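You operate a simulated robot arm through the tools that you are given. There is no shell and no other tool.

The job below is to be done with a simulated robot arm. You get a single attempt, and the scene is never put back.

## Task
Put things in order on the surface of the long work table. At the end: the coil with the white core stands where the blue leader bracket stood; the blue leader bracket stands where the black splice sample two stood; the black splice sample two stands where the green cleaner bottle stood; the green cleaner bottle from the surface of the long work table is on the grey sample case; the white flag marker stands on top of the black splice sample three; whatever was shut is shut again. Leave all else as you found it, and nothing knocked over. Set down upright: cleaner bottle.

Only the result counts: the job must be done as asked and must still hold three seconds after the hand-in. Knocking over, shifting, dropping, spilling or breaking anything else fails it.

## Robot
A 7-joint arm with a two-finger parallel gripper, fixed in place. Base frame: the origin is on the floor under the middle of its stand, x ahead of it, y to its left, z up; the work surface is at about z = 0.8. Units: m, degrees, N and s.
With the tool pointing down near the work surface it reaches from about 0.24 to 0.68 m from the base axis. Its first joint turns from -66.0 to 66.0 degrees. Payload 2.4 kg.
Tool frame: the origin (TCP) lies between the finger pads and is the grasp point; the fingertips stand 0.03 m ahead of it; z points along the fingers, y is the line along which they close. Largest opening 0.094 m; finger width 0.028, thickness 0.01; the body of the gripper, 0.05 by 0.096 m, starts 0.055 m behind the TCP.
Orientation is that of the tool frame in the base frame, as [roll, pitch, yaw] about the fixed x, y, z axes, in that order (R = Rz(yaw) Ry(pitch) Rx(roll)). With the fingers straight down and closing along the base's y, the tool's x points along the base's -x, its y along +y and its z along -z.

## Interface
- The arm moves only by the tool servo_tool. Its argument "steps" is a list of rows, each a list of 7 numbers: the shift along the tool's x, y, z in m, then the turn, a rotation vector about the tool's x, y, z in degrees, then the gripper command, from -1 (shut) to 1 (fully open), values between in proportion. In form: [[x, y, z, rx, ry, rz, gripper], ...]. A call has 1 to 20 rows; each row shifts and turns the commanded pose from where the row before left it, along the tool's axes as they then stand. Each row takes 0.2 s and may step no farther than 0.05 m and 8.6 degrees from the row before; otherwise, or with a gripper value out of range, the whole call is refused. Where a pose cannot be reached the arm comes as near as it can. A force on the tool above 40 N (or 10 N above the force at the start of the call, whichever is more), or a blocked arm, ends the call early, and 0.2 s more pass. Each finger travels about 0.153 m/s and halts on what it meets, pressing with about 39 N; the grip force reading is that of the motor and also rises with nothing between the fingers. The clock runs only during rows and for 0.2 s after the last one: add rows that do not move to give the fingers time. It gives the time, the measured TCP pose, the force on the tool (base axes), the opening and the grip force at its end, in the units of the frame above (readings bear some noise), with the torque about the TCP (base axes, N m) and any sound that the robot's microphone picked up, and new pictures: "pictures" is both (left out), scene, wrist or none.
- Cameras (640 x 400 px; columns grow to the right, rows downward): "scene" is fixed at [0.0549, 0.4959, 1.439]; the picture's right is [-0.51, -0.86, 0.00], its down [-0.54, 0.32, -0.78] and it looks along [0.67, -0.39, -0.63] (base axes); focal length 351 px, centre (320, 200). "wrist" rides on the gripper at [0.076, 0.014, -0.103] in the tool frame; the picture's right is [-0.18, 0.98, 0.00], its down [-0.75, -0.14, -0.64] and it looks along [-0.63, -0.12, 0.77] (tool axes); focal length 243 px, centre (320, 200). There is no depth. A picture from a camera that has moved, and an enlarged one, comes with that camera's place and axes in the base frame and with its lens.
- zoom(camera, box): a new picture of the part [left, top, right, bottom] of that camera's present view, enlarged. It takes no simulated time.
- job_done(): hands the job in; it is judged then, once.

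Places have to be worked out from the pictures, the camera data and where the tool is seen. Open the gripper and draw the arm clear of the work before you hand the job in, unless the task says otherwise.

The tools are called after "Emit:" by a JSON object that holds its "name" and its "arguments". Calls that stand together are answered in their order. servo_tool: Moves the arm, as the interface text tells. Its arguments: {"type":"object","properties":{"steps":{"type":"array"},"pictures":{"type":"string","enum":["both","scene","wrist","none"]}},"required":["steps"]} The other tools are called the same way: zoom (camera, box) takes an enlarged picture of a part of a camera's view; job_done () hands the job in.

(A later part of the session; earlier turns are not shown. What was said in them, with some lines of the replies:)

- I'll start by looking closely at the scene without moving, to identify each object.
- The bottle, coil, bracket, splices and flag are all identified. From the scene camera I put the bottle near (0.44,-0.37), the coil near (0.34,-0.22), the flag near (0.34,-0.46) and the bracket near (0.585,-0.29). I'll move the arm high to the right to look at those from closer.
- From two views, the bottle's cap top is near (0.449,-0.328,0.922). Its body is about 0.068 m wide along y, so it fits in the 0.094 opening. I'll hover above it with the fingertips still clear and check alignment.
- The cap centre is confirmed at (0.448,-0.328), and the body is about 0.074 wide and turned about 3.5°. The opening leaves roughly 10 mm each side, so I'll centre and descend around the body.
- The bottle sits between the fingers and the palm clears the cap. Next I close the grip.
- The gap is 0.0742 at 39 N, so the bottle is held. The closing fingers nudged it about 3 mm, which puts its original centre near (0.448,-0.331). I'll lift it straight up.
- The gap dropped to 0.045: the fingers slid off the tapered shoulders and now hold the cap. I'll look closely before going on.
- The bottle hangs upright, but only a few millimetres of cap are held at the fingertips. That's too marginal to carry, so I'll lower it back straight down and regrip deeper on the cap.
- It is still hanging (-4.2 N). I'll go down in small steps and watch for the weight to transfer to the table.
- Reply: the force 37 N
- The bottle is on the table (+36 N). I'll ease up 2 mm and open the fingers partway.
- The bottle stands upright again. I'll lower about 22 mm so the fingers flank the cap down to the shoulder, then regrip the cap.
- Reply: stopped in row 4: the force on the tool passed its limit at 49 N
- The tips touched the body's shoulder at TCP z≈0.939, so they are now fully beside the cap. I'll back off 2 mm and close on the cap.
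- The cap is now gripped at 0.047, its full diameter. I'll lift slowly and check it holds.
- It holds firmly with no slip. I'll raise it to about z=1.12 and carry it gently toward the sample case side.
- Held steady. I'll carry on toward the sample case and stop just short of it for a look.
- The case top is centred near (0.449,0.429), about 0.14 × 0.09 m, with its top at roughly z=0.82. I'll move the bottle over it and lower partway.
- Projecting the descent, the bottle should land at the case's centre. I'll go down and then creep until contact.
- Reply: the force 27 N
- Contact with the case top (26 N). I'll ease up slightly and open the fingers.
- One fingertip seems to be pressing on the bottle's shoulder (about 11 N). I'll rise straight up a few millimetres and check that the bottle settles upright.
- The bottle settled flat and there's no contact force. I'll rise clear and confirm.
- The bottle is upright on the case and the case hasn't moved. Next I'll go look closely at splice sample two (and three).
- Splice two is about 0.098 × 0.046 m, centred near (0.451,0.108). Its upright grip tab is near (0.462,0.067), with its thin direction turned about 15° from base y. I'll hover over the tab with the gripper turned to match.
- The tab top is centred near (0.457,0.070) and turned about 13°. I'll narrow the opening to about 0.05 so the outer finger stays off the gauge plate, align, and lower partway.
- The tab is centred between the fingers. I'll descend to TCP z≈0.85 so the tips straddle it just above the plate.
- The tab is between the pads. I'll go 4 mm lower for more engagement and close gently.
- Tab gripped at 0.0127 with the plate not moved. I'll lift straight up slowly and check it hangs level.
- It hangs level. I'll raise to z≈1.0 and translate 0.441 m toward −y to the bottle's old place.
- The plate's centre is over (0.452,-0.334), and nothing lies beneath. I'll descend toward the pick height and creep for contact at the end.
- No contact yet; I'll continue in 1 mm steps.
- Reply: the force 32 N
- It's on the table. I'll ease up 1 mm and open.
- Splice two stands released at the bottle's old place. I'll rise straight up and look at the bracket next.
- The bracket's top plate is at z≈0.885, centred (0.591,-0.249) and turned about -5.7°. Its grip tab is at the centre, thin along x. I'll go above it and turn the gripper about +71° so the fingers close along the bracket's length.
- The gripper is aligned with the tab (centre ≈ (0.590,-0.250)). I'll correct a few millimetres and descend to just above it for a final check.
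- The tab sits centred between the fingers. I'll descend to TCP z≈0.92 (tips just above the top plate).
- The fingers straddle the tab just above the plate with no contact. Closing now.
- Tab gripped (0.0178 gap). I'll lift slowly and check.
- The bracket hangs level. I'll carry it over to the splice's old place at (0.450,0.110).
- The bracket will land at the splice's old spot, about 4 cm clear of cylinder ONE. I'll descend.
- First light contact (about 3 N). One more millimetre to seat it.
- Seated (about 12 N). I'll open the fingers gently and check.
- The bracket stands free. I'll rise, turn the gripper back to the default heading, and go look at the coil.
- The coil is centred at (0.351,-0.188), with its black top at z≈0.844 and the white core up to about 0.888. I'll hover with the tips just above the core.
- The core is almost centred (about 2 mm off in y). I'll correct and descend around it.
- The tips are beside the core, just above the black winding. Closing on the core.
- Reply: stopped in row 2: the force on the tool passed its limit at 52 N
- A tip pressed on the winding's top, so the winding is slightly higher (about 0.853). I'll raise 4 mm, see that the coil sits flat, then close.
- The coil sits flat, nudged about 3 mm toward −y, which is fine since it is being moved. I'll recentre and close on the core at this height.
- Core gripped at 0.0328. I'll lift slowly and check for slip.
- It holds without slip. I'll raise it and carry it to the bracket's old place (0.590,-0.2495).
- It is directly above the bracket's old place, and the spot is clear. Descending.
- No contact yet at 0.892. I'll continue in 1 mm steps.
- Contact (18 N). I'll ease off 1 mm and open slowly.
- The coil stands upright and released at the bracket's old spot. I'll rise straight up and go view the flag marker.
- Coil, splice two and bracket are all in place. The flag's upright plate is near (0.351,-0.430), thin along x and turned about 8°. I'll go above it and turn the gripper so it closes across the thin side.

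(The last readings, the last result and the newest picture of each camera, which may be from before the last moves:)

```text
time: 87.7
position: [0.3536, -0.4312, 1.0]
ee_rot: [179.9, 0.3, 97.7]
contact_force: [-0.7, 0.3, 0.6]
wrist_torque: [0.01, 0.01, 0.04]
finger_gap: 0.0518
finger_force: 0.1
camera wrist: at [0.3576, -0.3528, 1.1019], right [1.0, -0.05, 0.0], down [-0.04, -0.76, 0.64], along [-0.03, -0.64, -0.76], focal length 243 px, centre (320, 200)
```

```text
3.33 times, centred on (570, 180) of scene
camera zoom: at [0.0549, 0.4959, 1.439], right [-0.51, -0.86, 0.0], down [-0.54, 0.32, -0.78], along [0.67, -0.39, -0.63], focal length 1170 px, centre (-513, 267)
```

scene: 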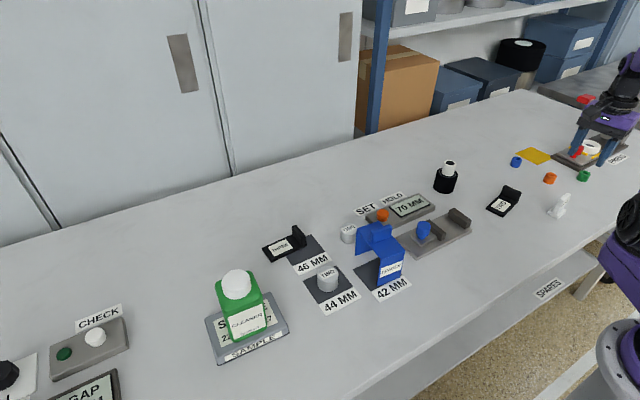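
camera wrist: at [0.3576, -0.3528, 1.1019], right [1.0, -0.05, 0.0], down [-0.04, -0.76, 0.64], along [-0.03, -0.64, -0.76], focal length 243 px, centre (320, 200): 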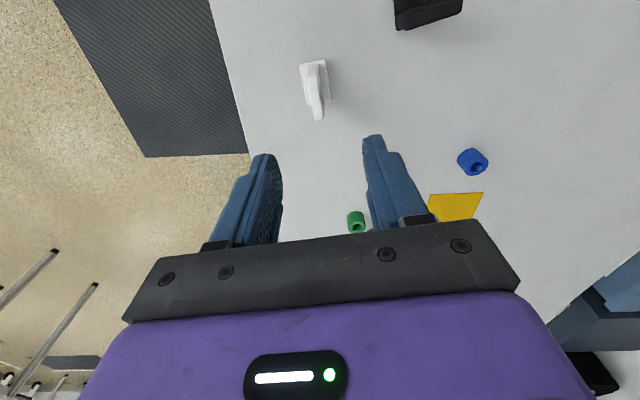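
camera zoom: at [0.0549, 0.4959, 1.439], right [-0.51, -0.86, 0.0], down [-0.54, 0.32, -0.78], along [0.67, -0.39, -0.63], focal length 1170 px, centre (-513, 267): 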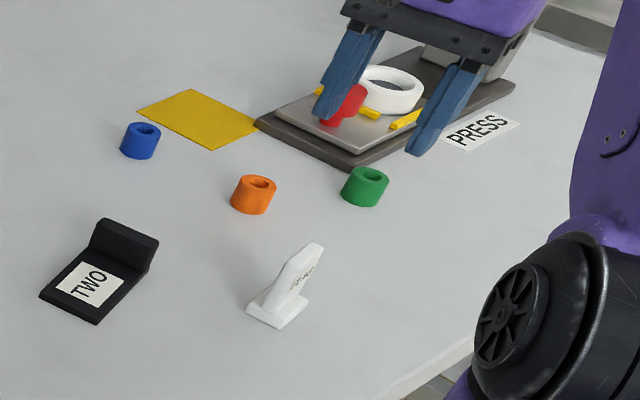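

The flag's upright is centred at (0.349,-0.430), turned about 6°. I'll fine-align and lower to just above it.

Emit:
{"name": "servo_tool", "arguments": {"steps": [[0.0026, -0.0043, 0.03, 0, 0, 1.7, 0.1], [0, 0, 0.03, 0, 0, 0, 0.1], [0, 0, 0.03, 0, 0, 0, 0.1], [0, 0, 0.01, 0, 0, 0, 0.1], [0, 0, 0, 0, 0, 0, 0.1]], "pictures": "none"}}

Emit:
{"name": "zoom", "arguments": {"camera": "wrist", "box": [220, 60, 440, 220]}}

Emit:
{"name": "zoom", "arguments": {"camera": "scene", "box": [500, 130, 620, 230]}}

```text
time: 88.9
position: [0.3501, -0.429, 0.9007]
ee_rot: [179.6, 0.3, 96.3]
contact_force: [0.7, 0.4, 0.0]
wrist_torque: [0.02, -0.01, 0.04]
finger_gap: 0.0519
finger_force: 0.2
```

```text
2.50 times, centred on (330, 140) of wrist
camera zoom: at [0.3559, -0.3506, 1.0036], right [1.0, -0.08, 0.01], down [-0.06, -0.76, 0.64], along [-0.05, -0.64, -0.76], focal length 606 px, centre (295, 350)
```

zoom: 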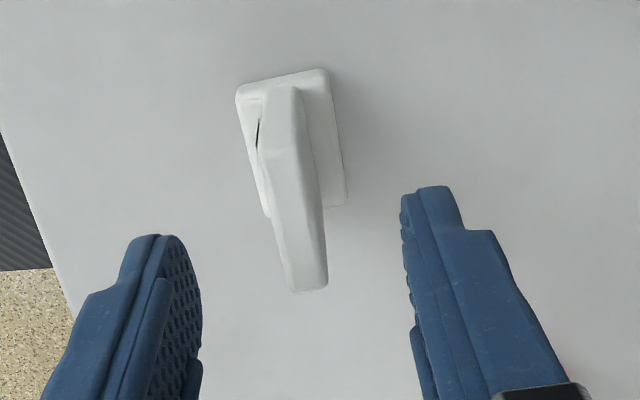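

```text
4.00 times, centred on (560, 180) of scene
camera zoom: at [0.0549, 0.4959, 1.439], right [-0.51, -0.86, 0.0], down [-0.54, 0.32, -0.78], along [0.67, -0.39, -0.63], focal length 1404 px, centre (-640, 280)
```

zoom: 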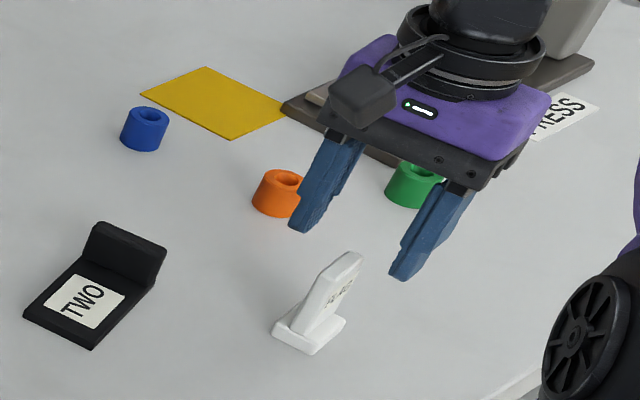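

The upright is centred between the fingers. I'll descend so the tips come just above the flag's base.

Emit:
{"name": "servo_tool", "arguments": {"steps": [[-0.003, 0, 0.02, 0, 0, 0, 0.1], [0, 0, 0.015, 0, 0, 0, 0.1], [0, 0, 0.01, 0, 0, 0, 0.1], [0, 0, 0.003, 0, 0, 0, 0.1], [0, 0, 0, 0, 0, 0, 0.1]], "pictures": "none"}}

Emit:
{"name": "zoom", "arguments": {"camera": "wrist", "box": [220, 60, 440, 220]}}

Emit:
{"name": "zoom", "arguments": {"camera": "scene", "box": [500, 130, 620, 230]}}

```text
time: 90.1
position: [0.3486, -0.4344, 0.853]
ee_rot: [179.7, 0.2, 96.2]
contact_force: [-0.5, 0.8, 0.1]
wrist_torque: [0.0, -0.02, -0.01]
finger_gap: 0.0516
finger_force: 0.0
```

```text
2.50 times, centred on (330, 140) of wrist
camera zoom: at [0.356, -0.3543, 0.9544], right [1.0, -0.08, 0.01], down [-0.06, -0.76, 0.64], along [-0.05, -0.64, -0.76], focal length 606 px, centre (295, 350)
```

zoom: 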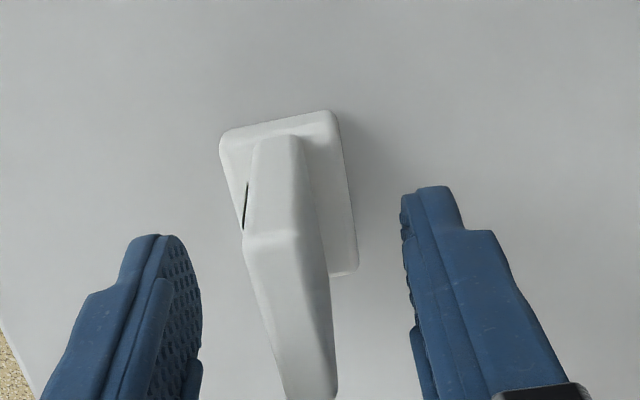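

```text
4.00 times, centred on (560, 180) of scene
camera zoom: at [0.0549, 0.4959, 1.439], right [-0.51, -0.86, 0.0], down [-0.54, 0.32, -0.78], along [0.67, -0.39, -0.63], focal length 1404 px, centre (-640, 280)
```

zoom: 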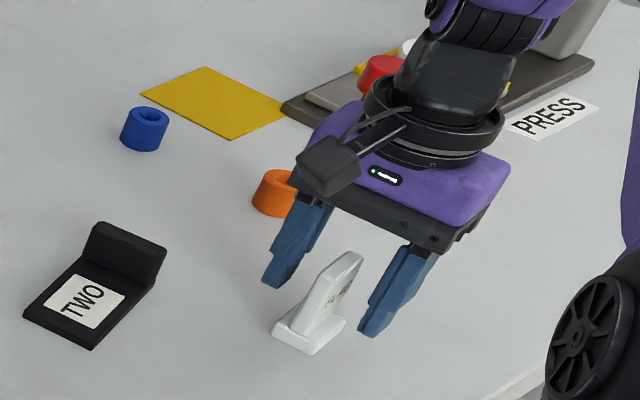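

The upright lies centred between the pads with about 3 cm overlap. Closing.

Emit:
{"name": "servo_tool", "arguments": {"steps": [[0, 0, 0.002, 0, 0, 0, 0.1], [0, 0, 0, 0, 0, 0, -0.3], [0, 0, 0, 0, 0, 0, -0.6], [0, 0, 0, 0, 0, 0, -1], [0, 0, 0, 0, 0, 0, -1], [0, 0, 0, 0, 0, 0, -1]], "pictures": "none"}}

Emit:
{"name": "zoom", "arguments": {"camera": "wrist", "box": [220, 60, 440, 220]}}

Emit:
{"name": "zoom", "arguments": {"camera": "scene", "box": [500, 130, 620, 230]}}

```text
time: 91.5
position: [0.3504, -0.4328, 0.85]
ee_rot: [179.8, 0.2, 96.2]
contact_force: [-0.1, 0.0, 0.0]
wrist_torque: [-0.02, 0.04, 0.02]
finger_gap: 0.0152
finger_force: 38.6
```

```text
2.50 times, centred on (330, 140) of wrist
camera zoom: at [0.3565, -0.3546, 0.9522], right [1.0, -0.08, 0.0], down [-0.06, -0.76, 0.64], along [-0.05, -0.64, -0.76], focal length 606 px, centre (295, 350)
```

zoom: 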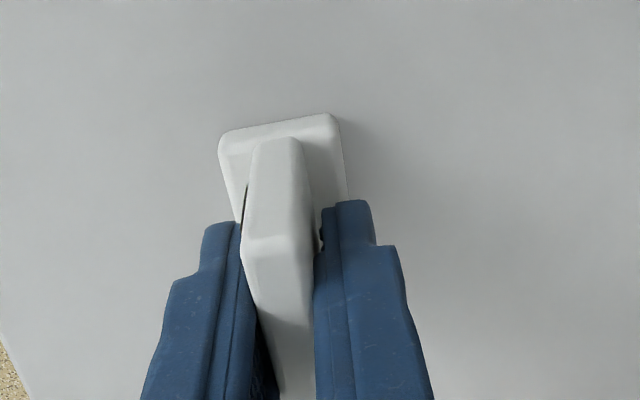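

```text
4.00 times, centred on (560, 180) of scene
camera zoom: at [0.0549, 0.4959, 1.439], right [-0.51, -0.86, 0.0], down [-0.54, 0.32, -0.78], along [0.67, -0.39, -0.63], focal length 1404 px, centre (-640, 280)
```

zoom: 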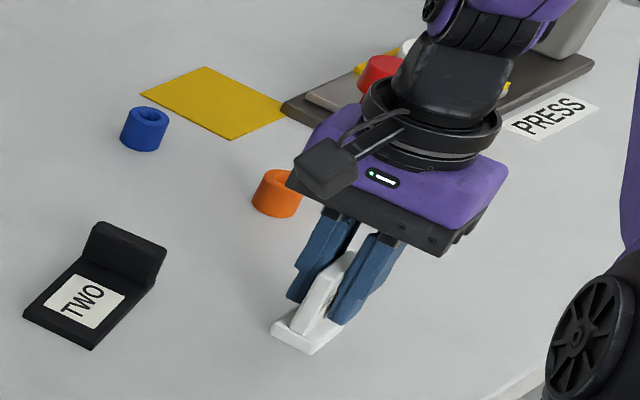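

Flag gripped (0.0152). I'll lift slowly and verify before travelling.

Emit:
{"name": "servo_tool", "arguments": {"steps": [[0, 0, -0.005, 0, 0, 0, -1], [0, 0, -0.01, 0, 0, 0, -1], [0, 0, -0.025, 0, 0, 0, -1], [0, 0, -0.04, 0, 0, 0, -1], [0, 0, -0.045, 0, 0, 0, -1], [0, 0, -0.045, 0, 0, 0, -1], [0, 0, 0, 0, 0, 0, -1]], "pictures": "both"}}

Emit:
{"name": "zoom", "arguments": {"camera": "wrist", "box": [220, 60, 440, 220]}}

```text
time: 93.1
position: [0.3469, -0.4332, 1.0206]
ee_rot: [179.9, 0.2, 96.2]
contact_force: [0.3, -0.3, -1.0]
wrist_torque: [0.03, 0.0, 0.0]
finger_gap: 0.0152
finger_force: 39.5
camera wrist: at [0.3546, -0.3547, 1.1228], right [1.0, -0.08, 0.0], down [-0.06, -0.76, 0.64], along [-0.05, -0.64, -0.76], focal length 243 px, centre (320, 200)
```

scene: 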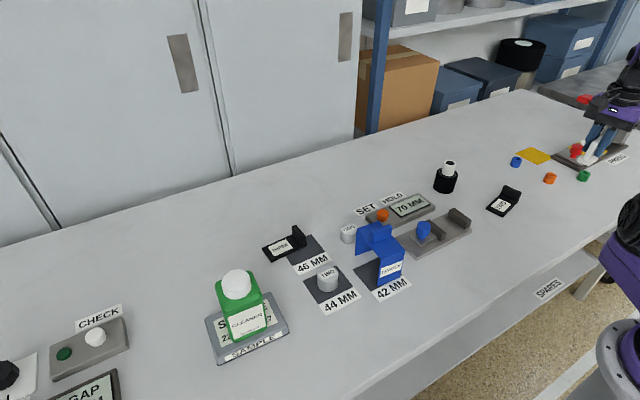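
wrist: 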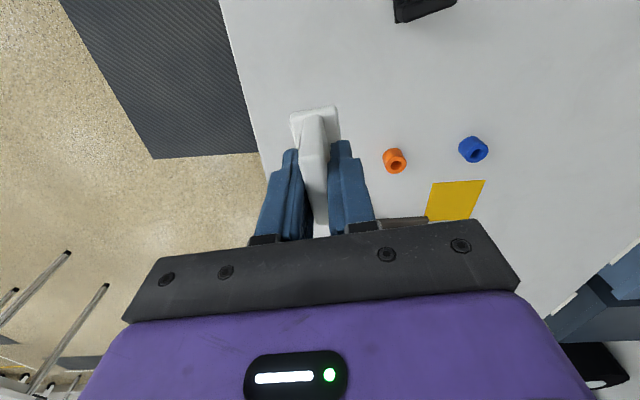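

```text
2.50 times, centred on (330, 140) of wrist
camera zoom: at [0.3546, -0.3547, 1.1228], right [1.0, -0.08, 0.0], down [-0.06, -0.76, 0.64], along [-0.05, -0.64, -0.76], focal length 606 px, centre (295, 350)
```

zoom: 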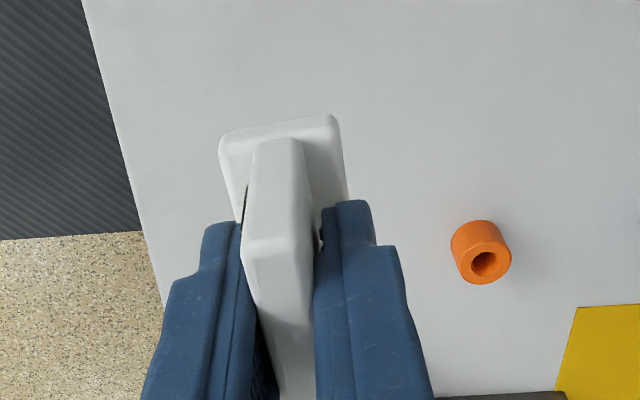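

The flag is held firmly. Before travelling I'll get a sharp view of splice three from the scene camera.

Emit:
{"name": "zoom", "arguments": {"camera": "scene", "box": [255, 215, 335, 280]}}

Emit:
{"name": "servo_tool", "arguments": {"steps": [[0.0186, 0.0083, 0, 0, 0, 0, -1], [0.0372, 0.0166, 0, 0, 0, 0, -1], [0.0372, 0.0166, 0, 0, 0, 0, -1], [0.0372, 0.0166, 0, 0, 0, 0, -1], [0.0372, 0.0166, 0, 0, 0, 0, -1], [0.0372, 0.0166, 0, 0, 0, 0, -1], [0.0372, 0.0166, 0, 0, 0, 0, -1], [0.0372, 0.0166, 0, 0, 0, 0, -1], [0.0372, 0.0166, 0, 0, 0, 0, -1], [0.0372, 0.0166, 0, 0, 0, 0, -1], [0.0372, 0.0166, 0, 0, 0, 0, -1], [0.0372, 0.0166, 0, 0, 0, 0, -1], [0.0372, 0.0166, 0, 0, 0, 0, -1], [0.0372, 0.0166, 0, 0, 0, 0, -1], [0.0372, 0.0166, 0, 0, 0, 0, -1], [0.0372, 0.0166, 0, 0, 0, 0, -1], [0.0372, 0.0166, 0, 0, 0, 0, -1], [0.0372, 0.0166, 0, 0, 0, 0, -1], [0.0186, 0.0083, 0, 0, 0, 0, -1], [0, 0, 0, 0, 0, 0, -1]], "pictures": "both"}}

```text
6.15 times, centred on (295, 248) of scene
camera zoom: at [0.0549, 0.4959, 1.439], right [-0.51, -0.86, 0.0], down [-0.54, 0.32, -0.78], along [0.67, -0.39, -0.63], focal length 2159 px, centre (474, -92)
```

zoom: 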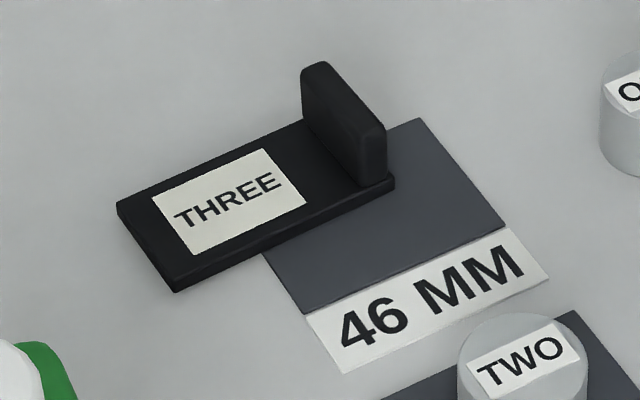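

```text
time: 97.3
position: [0.5746, 0.2647, 1.0178]
ee_rot: [179.8, 0.2, 96.2]
contact_force: [-0.2, 0.1, -0.6]
wrist_torque: [-0.01, -0.02, -0.03]
finger_gap: 0.0155
finger_force: 38.8
camera wrist: at [0.581, 0.3433, 1.1207], right [1.0, -0.08, 0.0], down [-0.06, -0.76, 0.64], along [-0.05, -0.64, -0.76], focal length 243 px, centre (320, 200)
```

scene: 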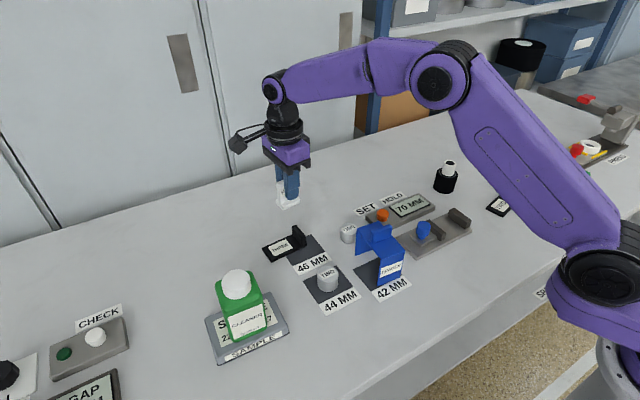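
wrist: 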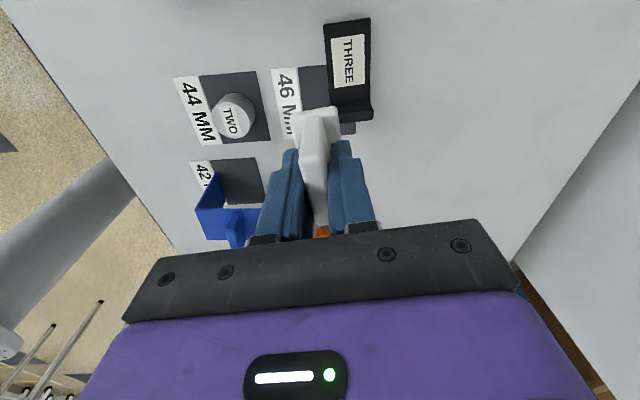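

Emit:
{"name": "zoom", "arguments": {"camera": "wrist", "box": [260, 10, 420, 140]}}

Emit:
{"name": "zoom", "arguments": {"camera": "scene", "box": [240, 140, 340, 280]}}

```text
3.08 times, centred on (340, 75) of wrist
camera zoom: at [0.581, 0.3433, 1.1207], right [1.0, -0.08, 0.0], down [-0.06, -0.76, 0.64], along [-0.05, -0.64, -0.76], focal length 746 px, centre (258, 585)
```

zoom: 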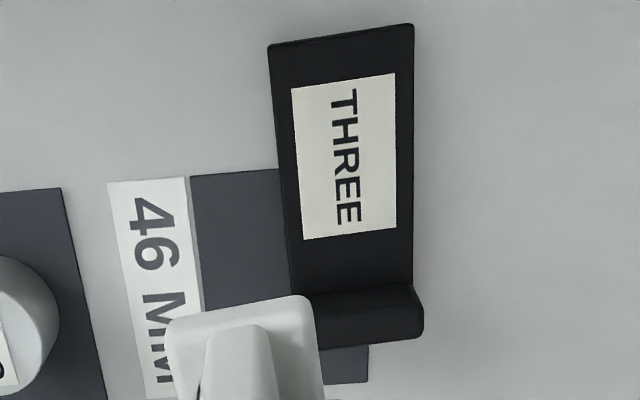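

```text
2.86 times, centred on (290, 210) of scene
camera zoom: at [0.0549, 0.4959, 1.439], right [-0.51, -0.86, 0.0], down [-0.54, 0.32, -0.78], along [0.67, -0.39, -0.63], focal length 1002 px, centre (406, 171)
```

zoom: 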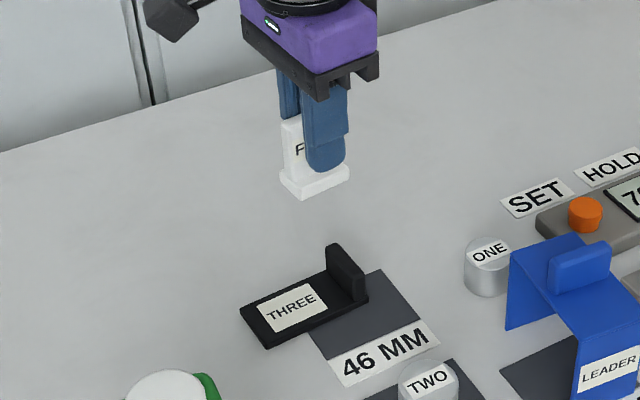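

The free area of splice three's plate is about x 0.585–0.633, y 0.238–0.322 (centre ≈ (0.609,0.279)), turned about 3°. I'll align the flag over it and lower partway.

Emit:
{"name": "servo_tool", "arguments": {"steps": [[0.0026, 0.0171, 0, 0, 0, 0, -1], [0.0025, 0.0171, 0, 0, 0, 0, -1], [0, 0, 0.02, 0, 0, 3, -1], [0, 0, 0.03, 0, 0, 0, -1], [0, 0, 0.03, 0, 0, 0, -1], [0, 0, 0.02, 0, 0, 0, -1], [0, 0, 0, 0, 0, 0, -1]], "pictures": "both"}}

Emit:
{"name": "zoom", "arguments": {"camera": "scene", "box": [250, 180, 340, 280]}}

Emit:
{"name": "zoom", "arguments": {"camera": "wrist", "box": [240, 30, 420, 180]}}

```text
time: 98.9
position: [0.6077, 0.2743, 0.9187]
ee_rot: [179.7, 0.2, 93.1]
contact_force: [0.7, -0.7, 0.7]
wrist_torque: [0.0, 0.0, 0.0]
finger_gap: 0.0153
finger_force: 38.7
camera wrist: at [0.6181, 0.3534, 1.0206], right [0.99, -0.13, 0.01], down [-0.1, -0.76, 0.64], along [-0.08, -0.64, -0.77], focal length 243 px, centre (320, 200)
```

scene: 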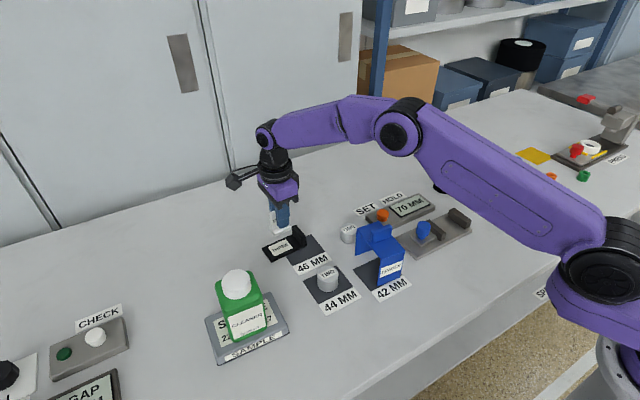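
wrist: 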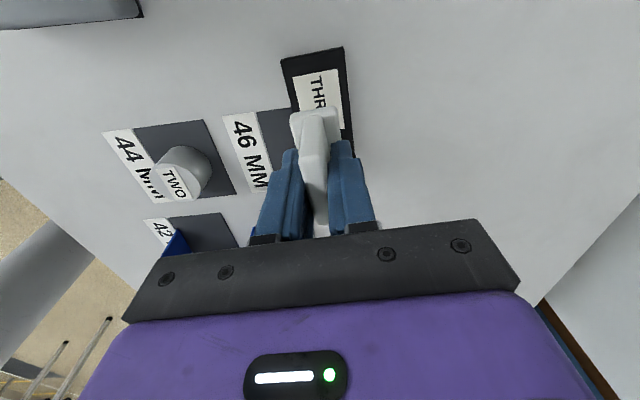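

```text
4.00 times, centred on (295, 230) of scene
camera zoom: at [0.0549, 0.4959, 1.439], right [-0.51, -0.86, 0.0], down [-0.54, 0.32, -0.78], along [0.67, -0.39, -0.63], focal length 1404 px, centre (420, 80)
```

zoom: 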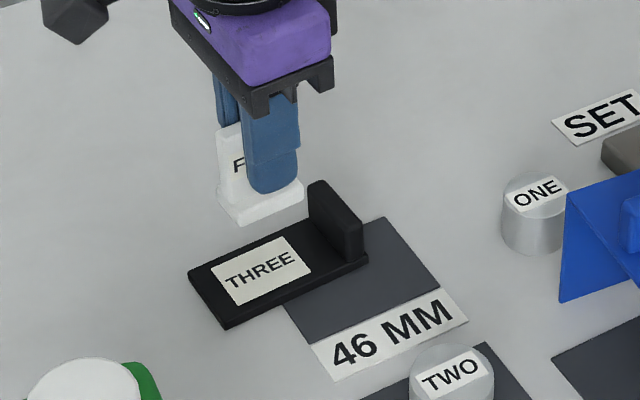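

```text
2.67 times, centred on (330, 105) of wrist
camera zoom: at [0.6181, 0.3534, 1.0206], right [0.99, -0.13, 0.01], down [-0.1, -0.76, 0.64], along [-0.08, -0.64, -0.77], focal length 647 px, centre (293, 453)
```

zoom: 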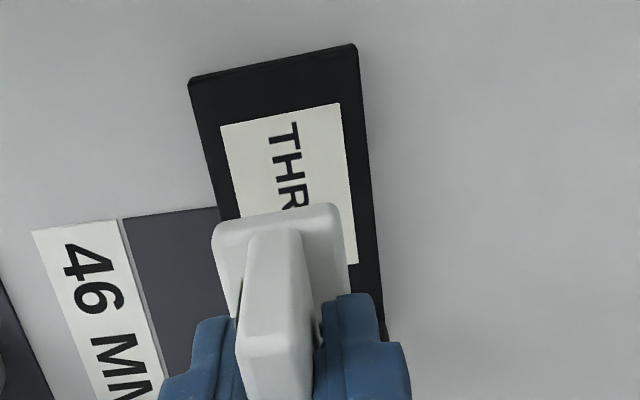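

The flag is lined up over the free part of the plate, clear of the tab. I'll lower and then creep to contact.

Emit:
{"name": "servo_tool", "arguments": {"steps": [[0, 0, 0.015, 0, 0, 0, -1], [0, 0, 0.015, 0, 0, 0, -1], [0, 0, 0.01, 0, 0, 0, -1], [0, 0, 0.004, 0, 0, 0, -1], [0, 0, 0, 0, 0, 0, -1]], "pictures": "none"}}

Emit:
{"name": "zoom", "arguments": {"camera": "scene", "box": [250, 190, 340, 280]}}

Emit:
{"name": "zoom", "arguments": {"camera": "wrist", "box": [240, 30, 420, 180]}}

```text
time: 100.1
position: [0.6096, 0.2736, 0.8757]
ee_rot: [179.8, 0.2, 93.2]
contact_force: [0.5, -0.2, -0.2]
wrist_torque: [-0.03, -0.02, 0.02]
finger_gap: 0.0153
finger_force: 38.8
```

```text
4.44 times, centred on (295, 235) of scene
camera zoom: at [0.0549, 0.4959, 1.439], right [-0.51, -0.86, 0.0], down [-0.54, 0.32, -0.78], along [0.67, -0.39, -0.63], focal length 1560 px, centre (431, 44)
```

zoom: 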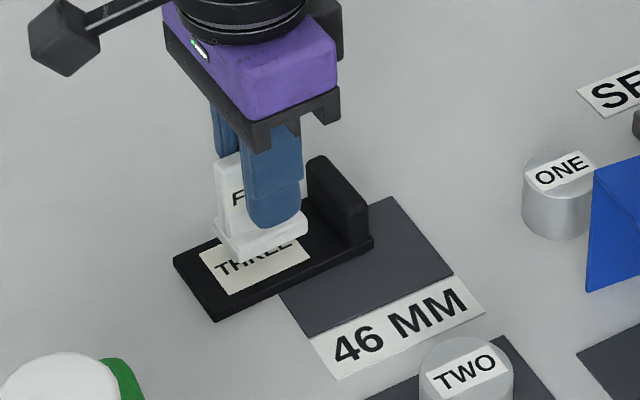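

```text
2.67 times, centred on (330, 105) of wrist
camera zoom: at [0.6196, 0.3519, 0.9774], right [0.99, -0.13, 0.01], down [-0.1, -0.76, 0.64], along [-0.08, -0.64, -0.77], focal length 647 px, centre (293, 453)
```

zoom: 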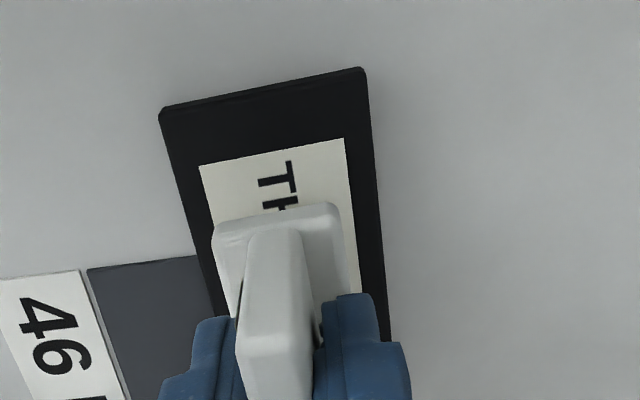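

Emit:
{"name": "servo_tool", "arguments": {"steps": [[0, 0, 0.002, 0, 0, 0, -1], [0, 0, 0.002, 0, 0, 0, -1], [0, 0, 0.002, 0, 0, 0, -1], [0, 0, 0.0015, 0, 0, 0, -1], [0, 0, 0, 0, 0, 0, -1]], "pictures": "none"}}

Emit:
{"name": "servo_tool", "arguments": {"steps": [[0, 0, 0.001, 0, 0, 0, -1], [0, 0, 0.001, 0, 0, 0, -1], [0, 0, 0, 0, 0, 0, -1]], "pictures": "none"}}

```text
time: 101.3
position: [0.6073, 0.2737, 0.8684]
ee_rot: [179.6, 0.2, 93.2]
contact_force: [-1.4, 0.3, 0.0]
wrist_torque: [-0.01, 0.0, 0.0]
finger_gap: 0.0154
finger_force: 39.0
```

```text
time: 102.1
position: [0.6078, 0.2742, 0.8653]
ee_rot: [179.7, 0.2, 93.2]
contact_force: [0.7, 0.4, -0.3]
wrist_torque: [0.0, 0.01, -0.02]
finger_gap: 0.0152
finger_force: 38.6
```

No contact yet at about 0.866. I'll keep creeping in 1 mm steps.

Emit:
{"name": "servo_tool", "arguments": {"steps": [[0, 0, 0.001, 0, 0, 0, -1], [0, 0, 0.001, 0, 0, 0, -1], [0, 0, 0, 0, 0, 0, -1]], "pictures": "none"}}

```text
time: 102.9
position: [0.608, 0.2742, 0.8637]
ee_rot: [179.7, 0.2, 93.2]
contact_force: [-0.3, 0.7, -0.6]
wrist_torque: [0.01, -0.02, 0.0]
finger_gap: 0.0154
finger_force: 38.9
```

Emit:
{"name": "servo_tool", "arguments": {"steps": [[0, 0, 0.001, 0, 0, 0, -1], [0, 0, 0.001, 0, 0, 0, -1], [0, 0, 0, 0, 0, 0, -1]], "pictures": "none"}}

```text
time: 103.7
position: [0.6086, 0.2738, 0.8618]
ee_rot: [179.6, 0.2, 93.1]
contact_force: [-0.8, -1.0, 0.5]
wrist_torque: [0.02, 0.0, 0.03]
finger_gap: 0.0155
finger_force: 39.2
```

Emit:
{"name": "servo_tool", "arguments": {"steps": [[0, 0, 0.001, 0, 0, 0, -1], [0, 0, 0.001, 0, 0, 0, -1], [0, 0, 0, 0, 0, 0, -1]], "pictures": "none"}}

Emit:
{"name": "zoom", "arguments": {"camera": "scene", "box": [250, 190, 340, 280]}}

```text
time: 104.5
position: [0.6091, 0.2741, 0.8602]
ee_rot: [179.7, 0.3, 93.2]
contact_force: [-0.7, 1.4, 5.0]
wrist_torque: [0.01, 0.09, 0.01]
finger_gap: 0.0151
finger_force: 39.9
```

```text
4.44 times, centred on (295, 235) of scene
camera zoom: at [0.0548, 0.4959, 1.439], right [-0.51, -0.86, 0.0], down [-0.54, 0.32, -0.78], along [0.67, -0.39, -0.63], focal length 1560 px, centre (431, 44)
```

zoom: 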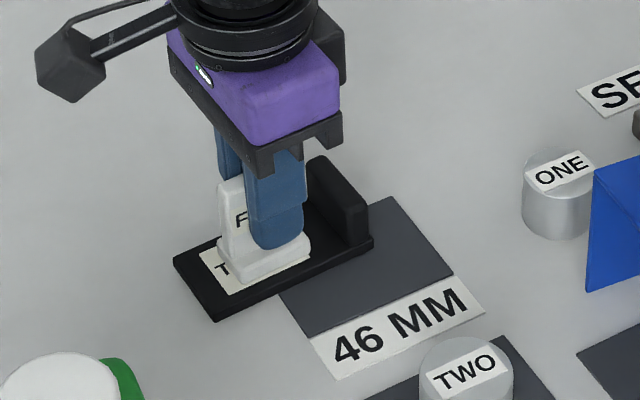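

Light contact (5 N), with the flag sitting on the plate. I'll open gently.

Emit:
{"name": "servo_tool", "arguments": {"steps": [[0, 0, 0, 0, 0, 0, -0.6], [0, 0, 0, 0, 0, 0, -0.45], [0, 0, 0, 0, 0, 0, -0.2], [0, 0, 0, 0, 0, 0, 0.0], [0, 0, 0, 0, 0, 0, 0.0]], "pictures": "none"}}

Emit:
{"name": "zoom", "arguments": {"camera": "scene", "box": [250, 190, 340, 280]}}

Emit:
{"name": "zoom", "arguments": {"camera": "wrist", "box": [240, 50, 420, 200]}}

```text
time: 105.7
position: [0.6095, 0.2733, 0.86]
ee_rot: [179.7, 0.1, 93.2]
contact_force: [0.8, 0.7, 1.3]
wrist_torque: [0.01, 0.01, 0.04]
finger_gap: 0.0473
finger_force: 0.0
```

```text
4.44 times, centred on (295, 235) of scene
camera zoom: at [0.0549, 0.4959, 1.439], right [-0.51, -0.86, 0.0], down [-0.54, 0.32, -0.78], along [0.67, -0.39, -0.63], focal length 1560 px, centre (431, 44)
```

zoom: 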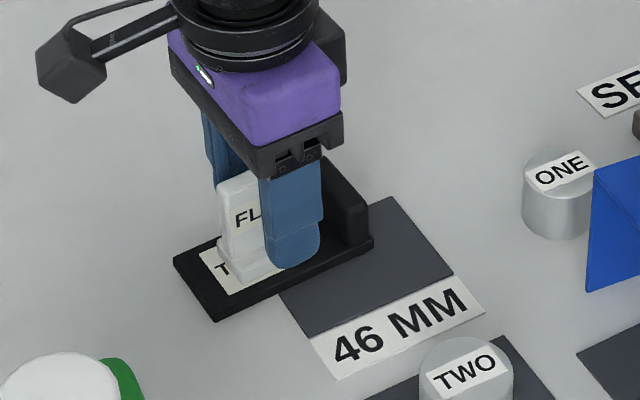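

```text
2.67 times, centred on (330, 125) of wrist
camera zoom: at [0.6185, 0.3513, 0.9616], right [0.99, -0.13, 0.01], down [-0.1, -0.76, 0.64], along [-0.08, -0.64, -0.76], focal length 647 px, centre (293, 400)
```

zoom: 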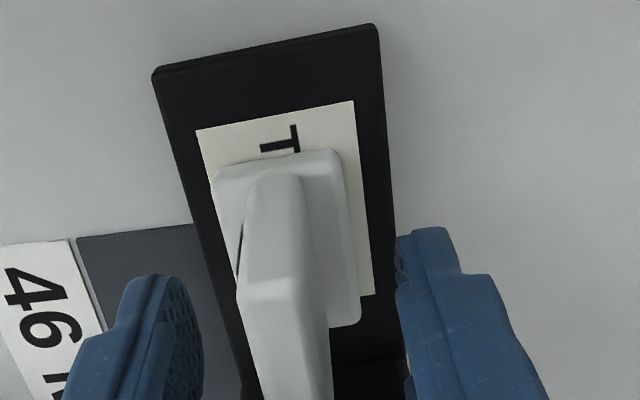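

The flag stands on the plate with both fingers clear. I'll rise straight up and back away to a neutral pose.

Emit:
{"name": "servo_tool", "arguments": {"steps": [[0, 0, -0.01, 0, 0, 0, 0.0], [0, 0, -0.02, 0, 0, 0, 0.0], [0, 0, -0.04, 0, 0, 0, 0.0], [0, 0, -0.045, 0, 0, 0, 0.0], [0, 0, -0.045, 0, 0, 0, 0.0], [0, 0, -0.045, 0, 0, 0, 0.5], [0, 0, 0, 0, 0, 0, 1], [0, -0.045, 0, 0, 0, -8, 1], [0, -0.045, 0, 0, 0, -8, 1], [0, -0.045, 0, 0, 0, -8, 1], [0, -0.04, 0, 0, 0, -8, 1], [0, 0, 0, 0, 0, -8, 1], [0, 0, 0, 0, 0, -8, 1], [0, 0, 0, 0, 0, -8, 1], [0, 0, 0, 0, 0, -8, 1], [0, 0, 0, 0, 0, -8, 1], [0, 0, 0, 0, 0, -8, 1], [0, 0, 0, 0, 0, 0, 1]], "pictures": "both"}}

Emit:
{"name": "zoom", "arguments": {"camera": "scene", "box": [220, 190, 420, 330]}}

Emit:
{"name": "zoom", "arguments": {"camera": "wrist", "box": [200, 20, 460, 220]}}

```text
time: 109.5
position: [0.4399, 0.2296, 1.0645]
ee_rot: [-179.8, 0.3, 173.3]
contact_force: [-0.1, 0.0, -0.1]
wrist_torque: [0.02, -0.01, 0.02]
finger_gap: 0.0943
finger_force: 0.0
camera wrist: at [0.3659, 0.2544, 1.1662], right [0.3, 0.95, 0.0], down [0.73, -0.23, 0.65], along [0.62, -0.19, -0.76], focal length 243 px, centre (320, 200)
```

scene: 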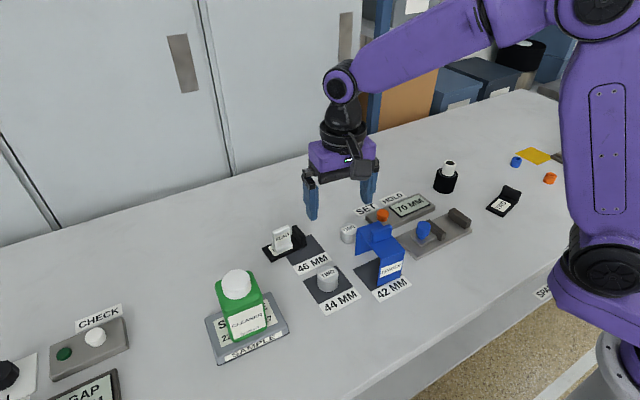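
wrist: 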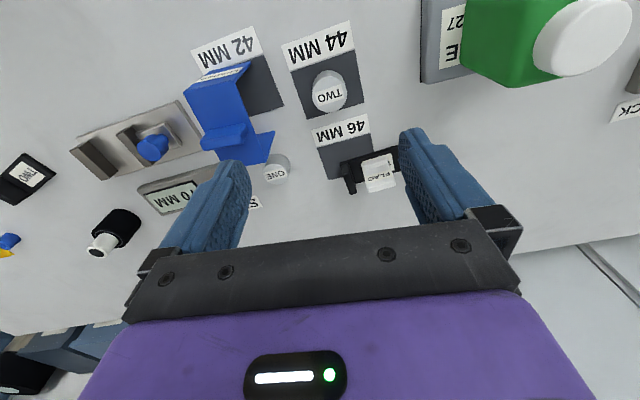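

```text
2.86 times, centred on (320, 260) of scene
camera zoom: at [0.0549, 0.4959, 1.439], right [-0.51, -0.86, 0.0], down [-0.54, 0.32, -0.78], along [0.67, -0.39, -0.63], focal length 1002 px, centre (320, 29)
```

zoom: 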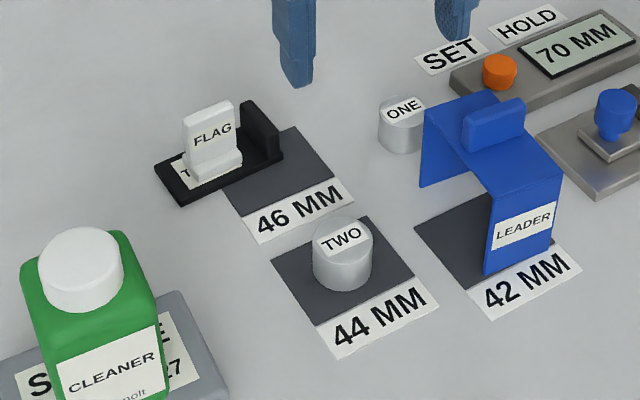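

```text
2.00 times, centred on (330, 120) of wrist
camera zoom: at [0.3659, 0.2544, 1.1662], right [0.3, 0.95, 0.0], down [0.73, -0.23, 0.65], along [0.62, -0.19, -0.76], focal length 485 px, centre (300, 360)
```

zoom: 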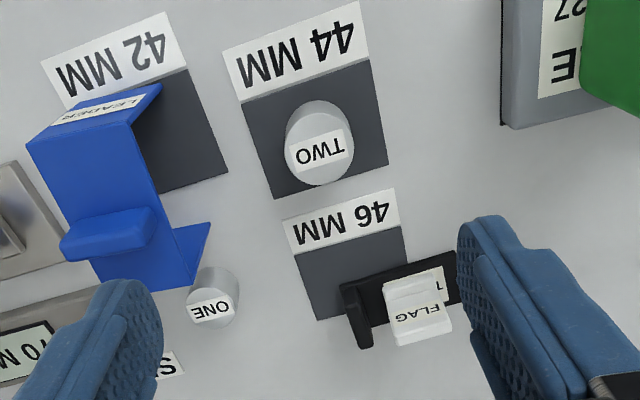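

Everything is placed: the flag stands on splice three, the bracket is on the 42 MM spot, and the bottle is on the case. I'll draw the arm back to the starting pose and do a final check of all areas.

Emit:
{"name": "servo_tool", "arguments": {"steps": [[0.0058, -0.036, -0.006, 0, 0, 0, 1], [0.0058, -0.036, -0.006, 0, 0, 0, 1], [0.0058, -0.036, -0.006, 0, 0, 0, 1], [0.0058, -0.036, -0.006, 0, 0, 0, 1], [0.0058, -0.036, -0.006, 0, 0, 0, 1], [0.0058, -0.036, -0.006, 0, 0, 0, 1], [0.0058, -0.036, -0.006, 0, 0, -6.7, 1], [0, 0, 0, 0, 0, 0, 1], [0, 0, 0, 0, 0, 0, 1]], "pictures": "both"}}

Emit:
{"name": "zoom", "arguments": {"camera": "scene", "box": [400, 120, 600, 260]}}

Emit:
{"name": "zoom", "arguments": {"camera": "scene", "box": [180, 210, 420, 370]}}

Emit:
{"name": "zoom", "arguments": {"camera": "wrist", "box": [40, 20, 300, 220]}}

```text
time: 111.5
position: [0.3699, -0.0165, 1.107]
ee_rot: [-179.8, 0.3, 179.9]
contact_force: [0.1, 0.8, -0.3]
wrist_torque: [-0.02, -0.01, 0.01]
finger_gap: 0.0941
finger_force: 0.1
camera wrist: at [0.2936, -0.0008, 1.2079], right [0.19, 0.98, 0.0], down [0.75, -0.14, 0.65], along [0.63, -0.12, -0.76], focal length 243 px, centre (320, 200)
```

scene: 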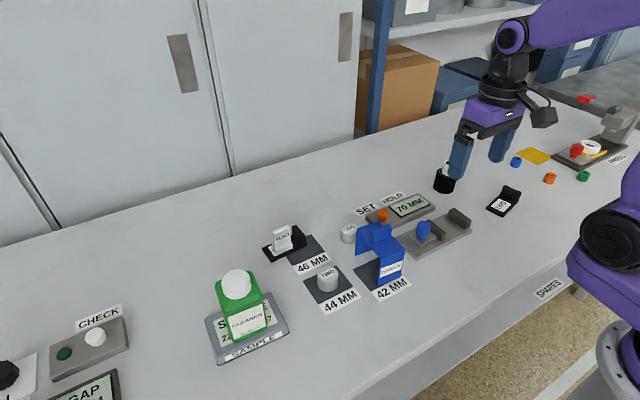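
wrist: 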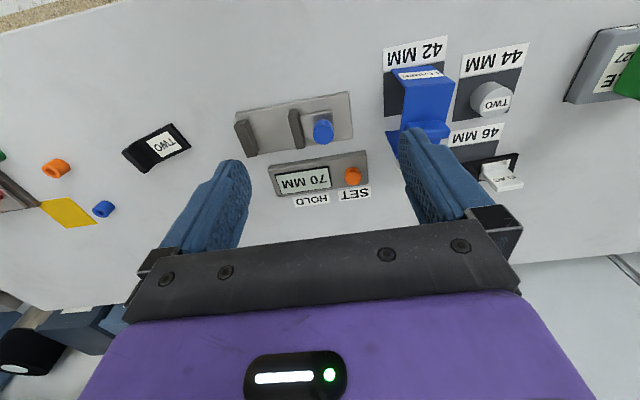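

```text
2.86 times, centred on (500, 190) of scene
camera zoom: at [0.0549, 0.4959, 1.439], right [-0.51, -0.86, 0.0], down [-0.54, 0.32, -0.78], along [0.67, -0.39, -0.63], focal length 1002 px, centre (-194, 229)
```

zoom: 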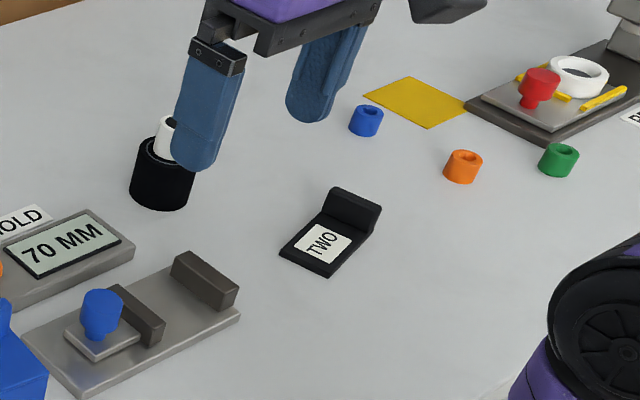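

```text
2.50 times, centred on (300, 290) of scene
camera zoom: at [0.0549, 0.4959, 1.439], right [-0.51, -0.86, 0.0], down [-0.54, 0.32, -0.78], along [0.67, -0.39, -0.63], focal length 877 px, centre (370, -25)
```

zoom: 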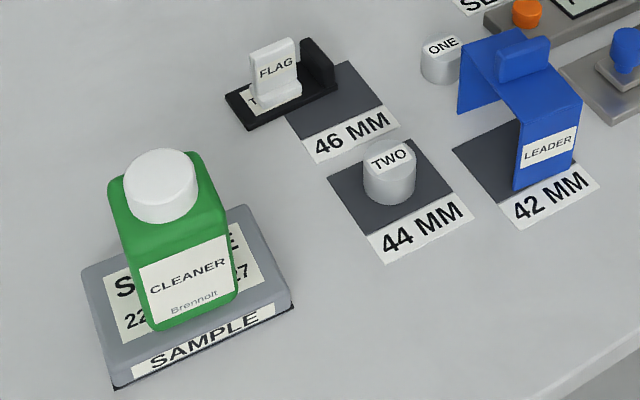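

```text
2.00 times, centred on (170, 120) of wrist
camera zoom: at [0.2936, -0.0008, 1.2079], right [0.19, 0.98, 0.0], down [0.75, -0.14, 0.65], along [0.63, -0.12, -0.76], focal length 485 px, centre (620, 360)
```

zoom: 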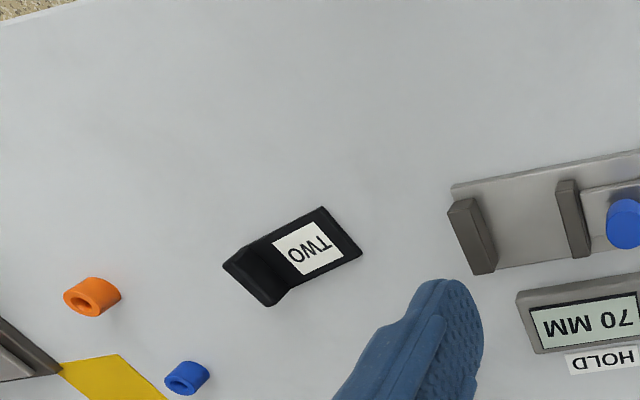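

The final views show every item upright and in place:
- The coil stands where the bracket stood.
- The bracket stands where splice two stood.
- Splice two stands where the bottle stood.
- The bottle stands upright on the shut sample case.
- The flag stands on splice three.

Everything else looks unmoved, and the gripper is open and clear, so I'm handing the job in.

Emit:
{"name": "job_done", "arguments": {}}

```text
The job is handed in.
```

I finished the job and handed it in; no verdict came back, so this is from my final camera check. Everything stood upright and the gripper was open and clear of the work.

| Item | Where it stands now |
|---|---|
| Coil with the white core | Where the blue leader bracket stood |
| Blue leader bracket | Where black splice sample two stood, on the 42 MM spot |
| Black splice sample two | Where the green cleaner bottle stood |
| Green cleaner bottle | Upright on the grey sample case |
| White flag marker | On black splice sample three, clear of its tab |

- **Placement accuracy:** I estimate the coil, bracket and splice sample are within about 5 mm of the spots they replaced.
- **Bottle:** On the first lift my grip slid from the body up to the cap. I set the bottle back down, took a better hold on the cap and carried it from there. It never tipped.
- **Contact while gripping:** A fingertip briefly pressed on the bottle's shoulder and on the top of the coil. Neither was left tilted.
- **Everything else:** I opened nothing, so what was shut stayed shut. I saw no other object moved.
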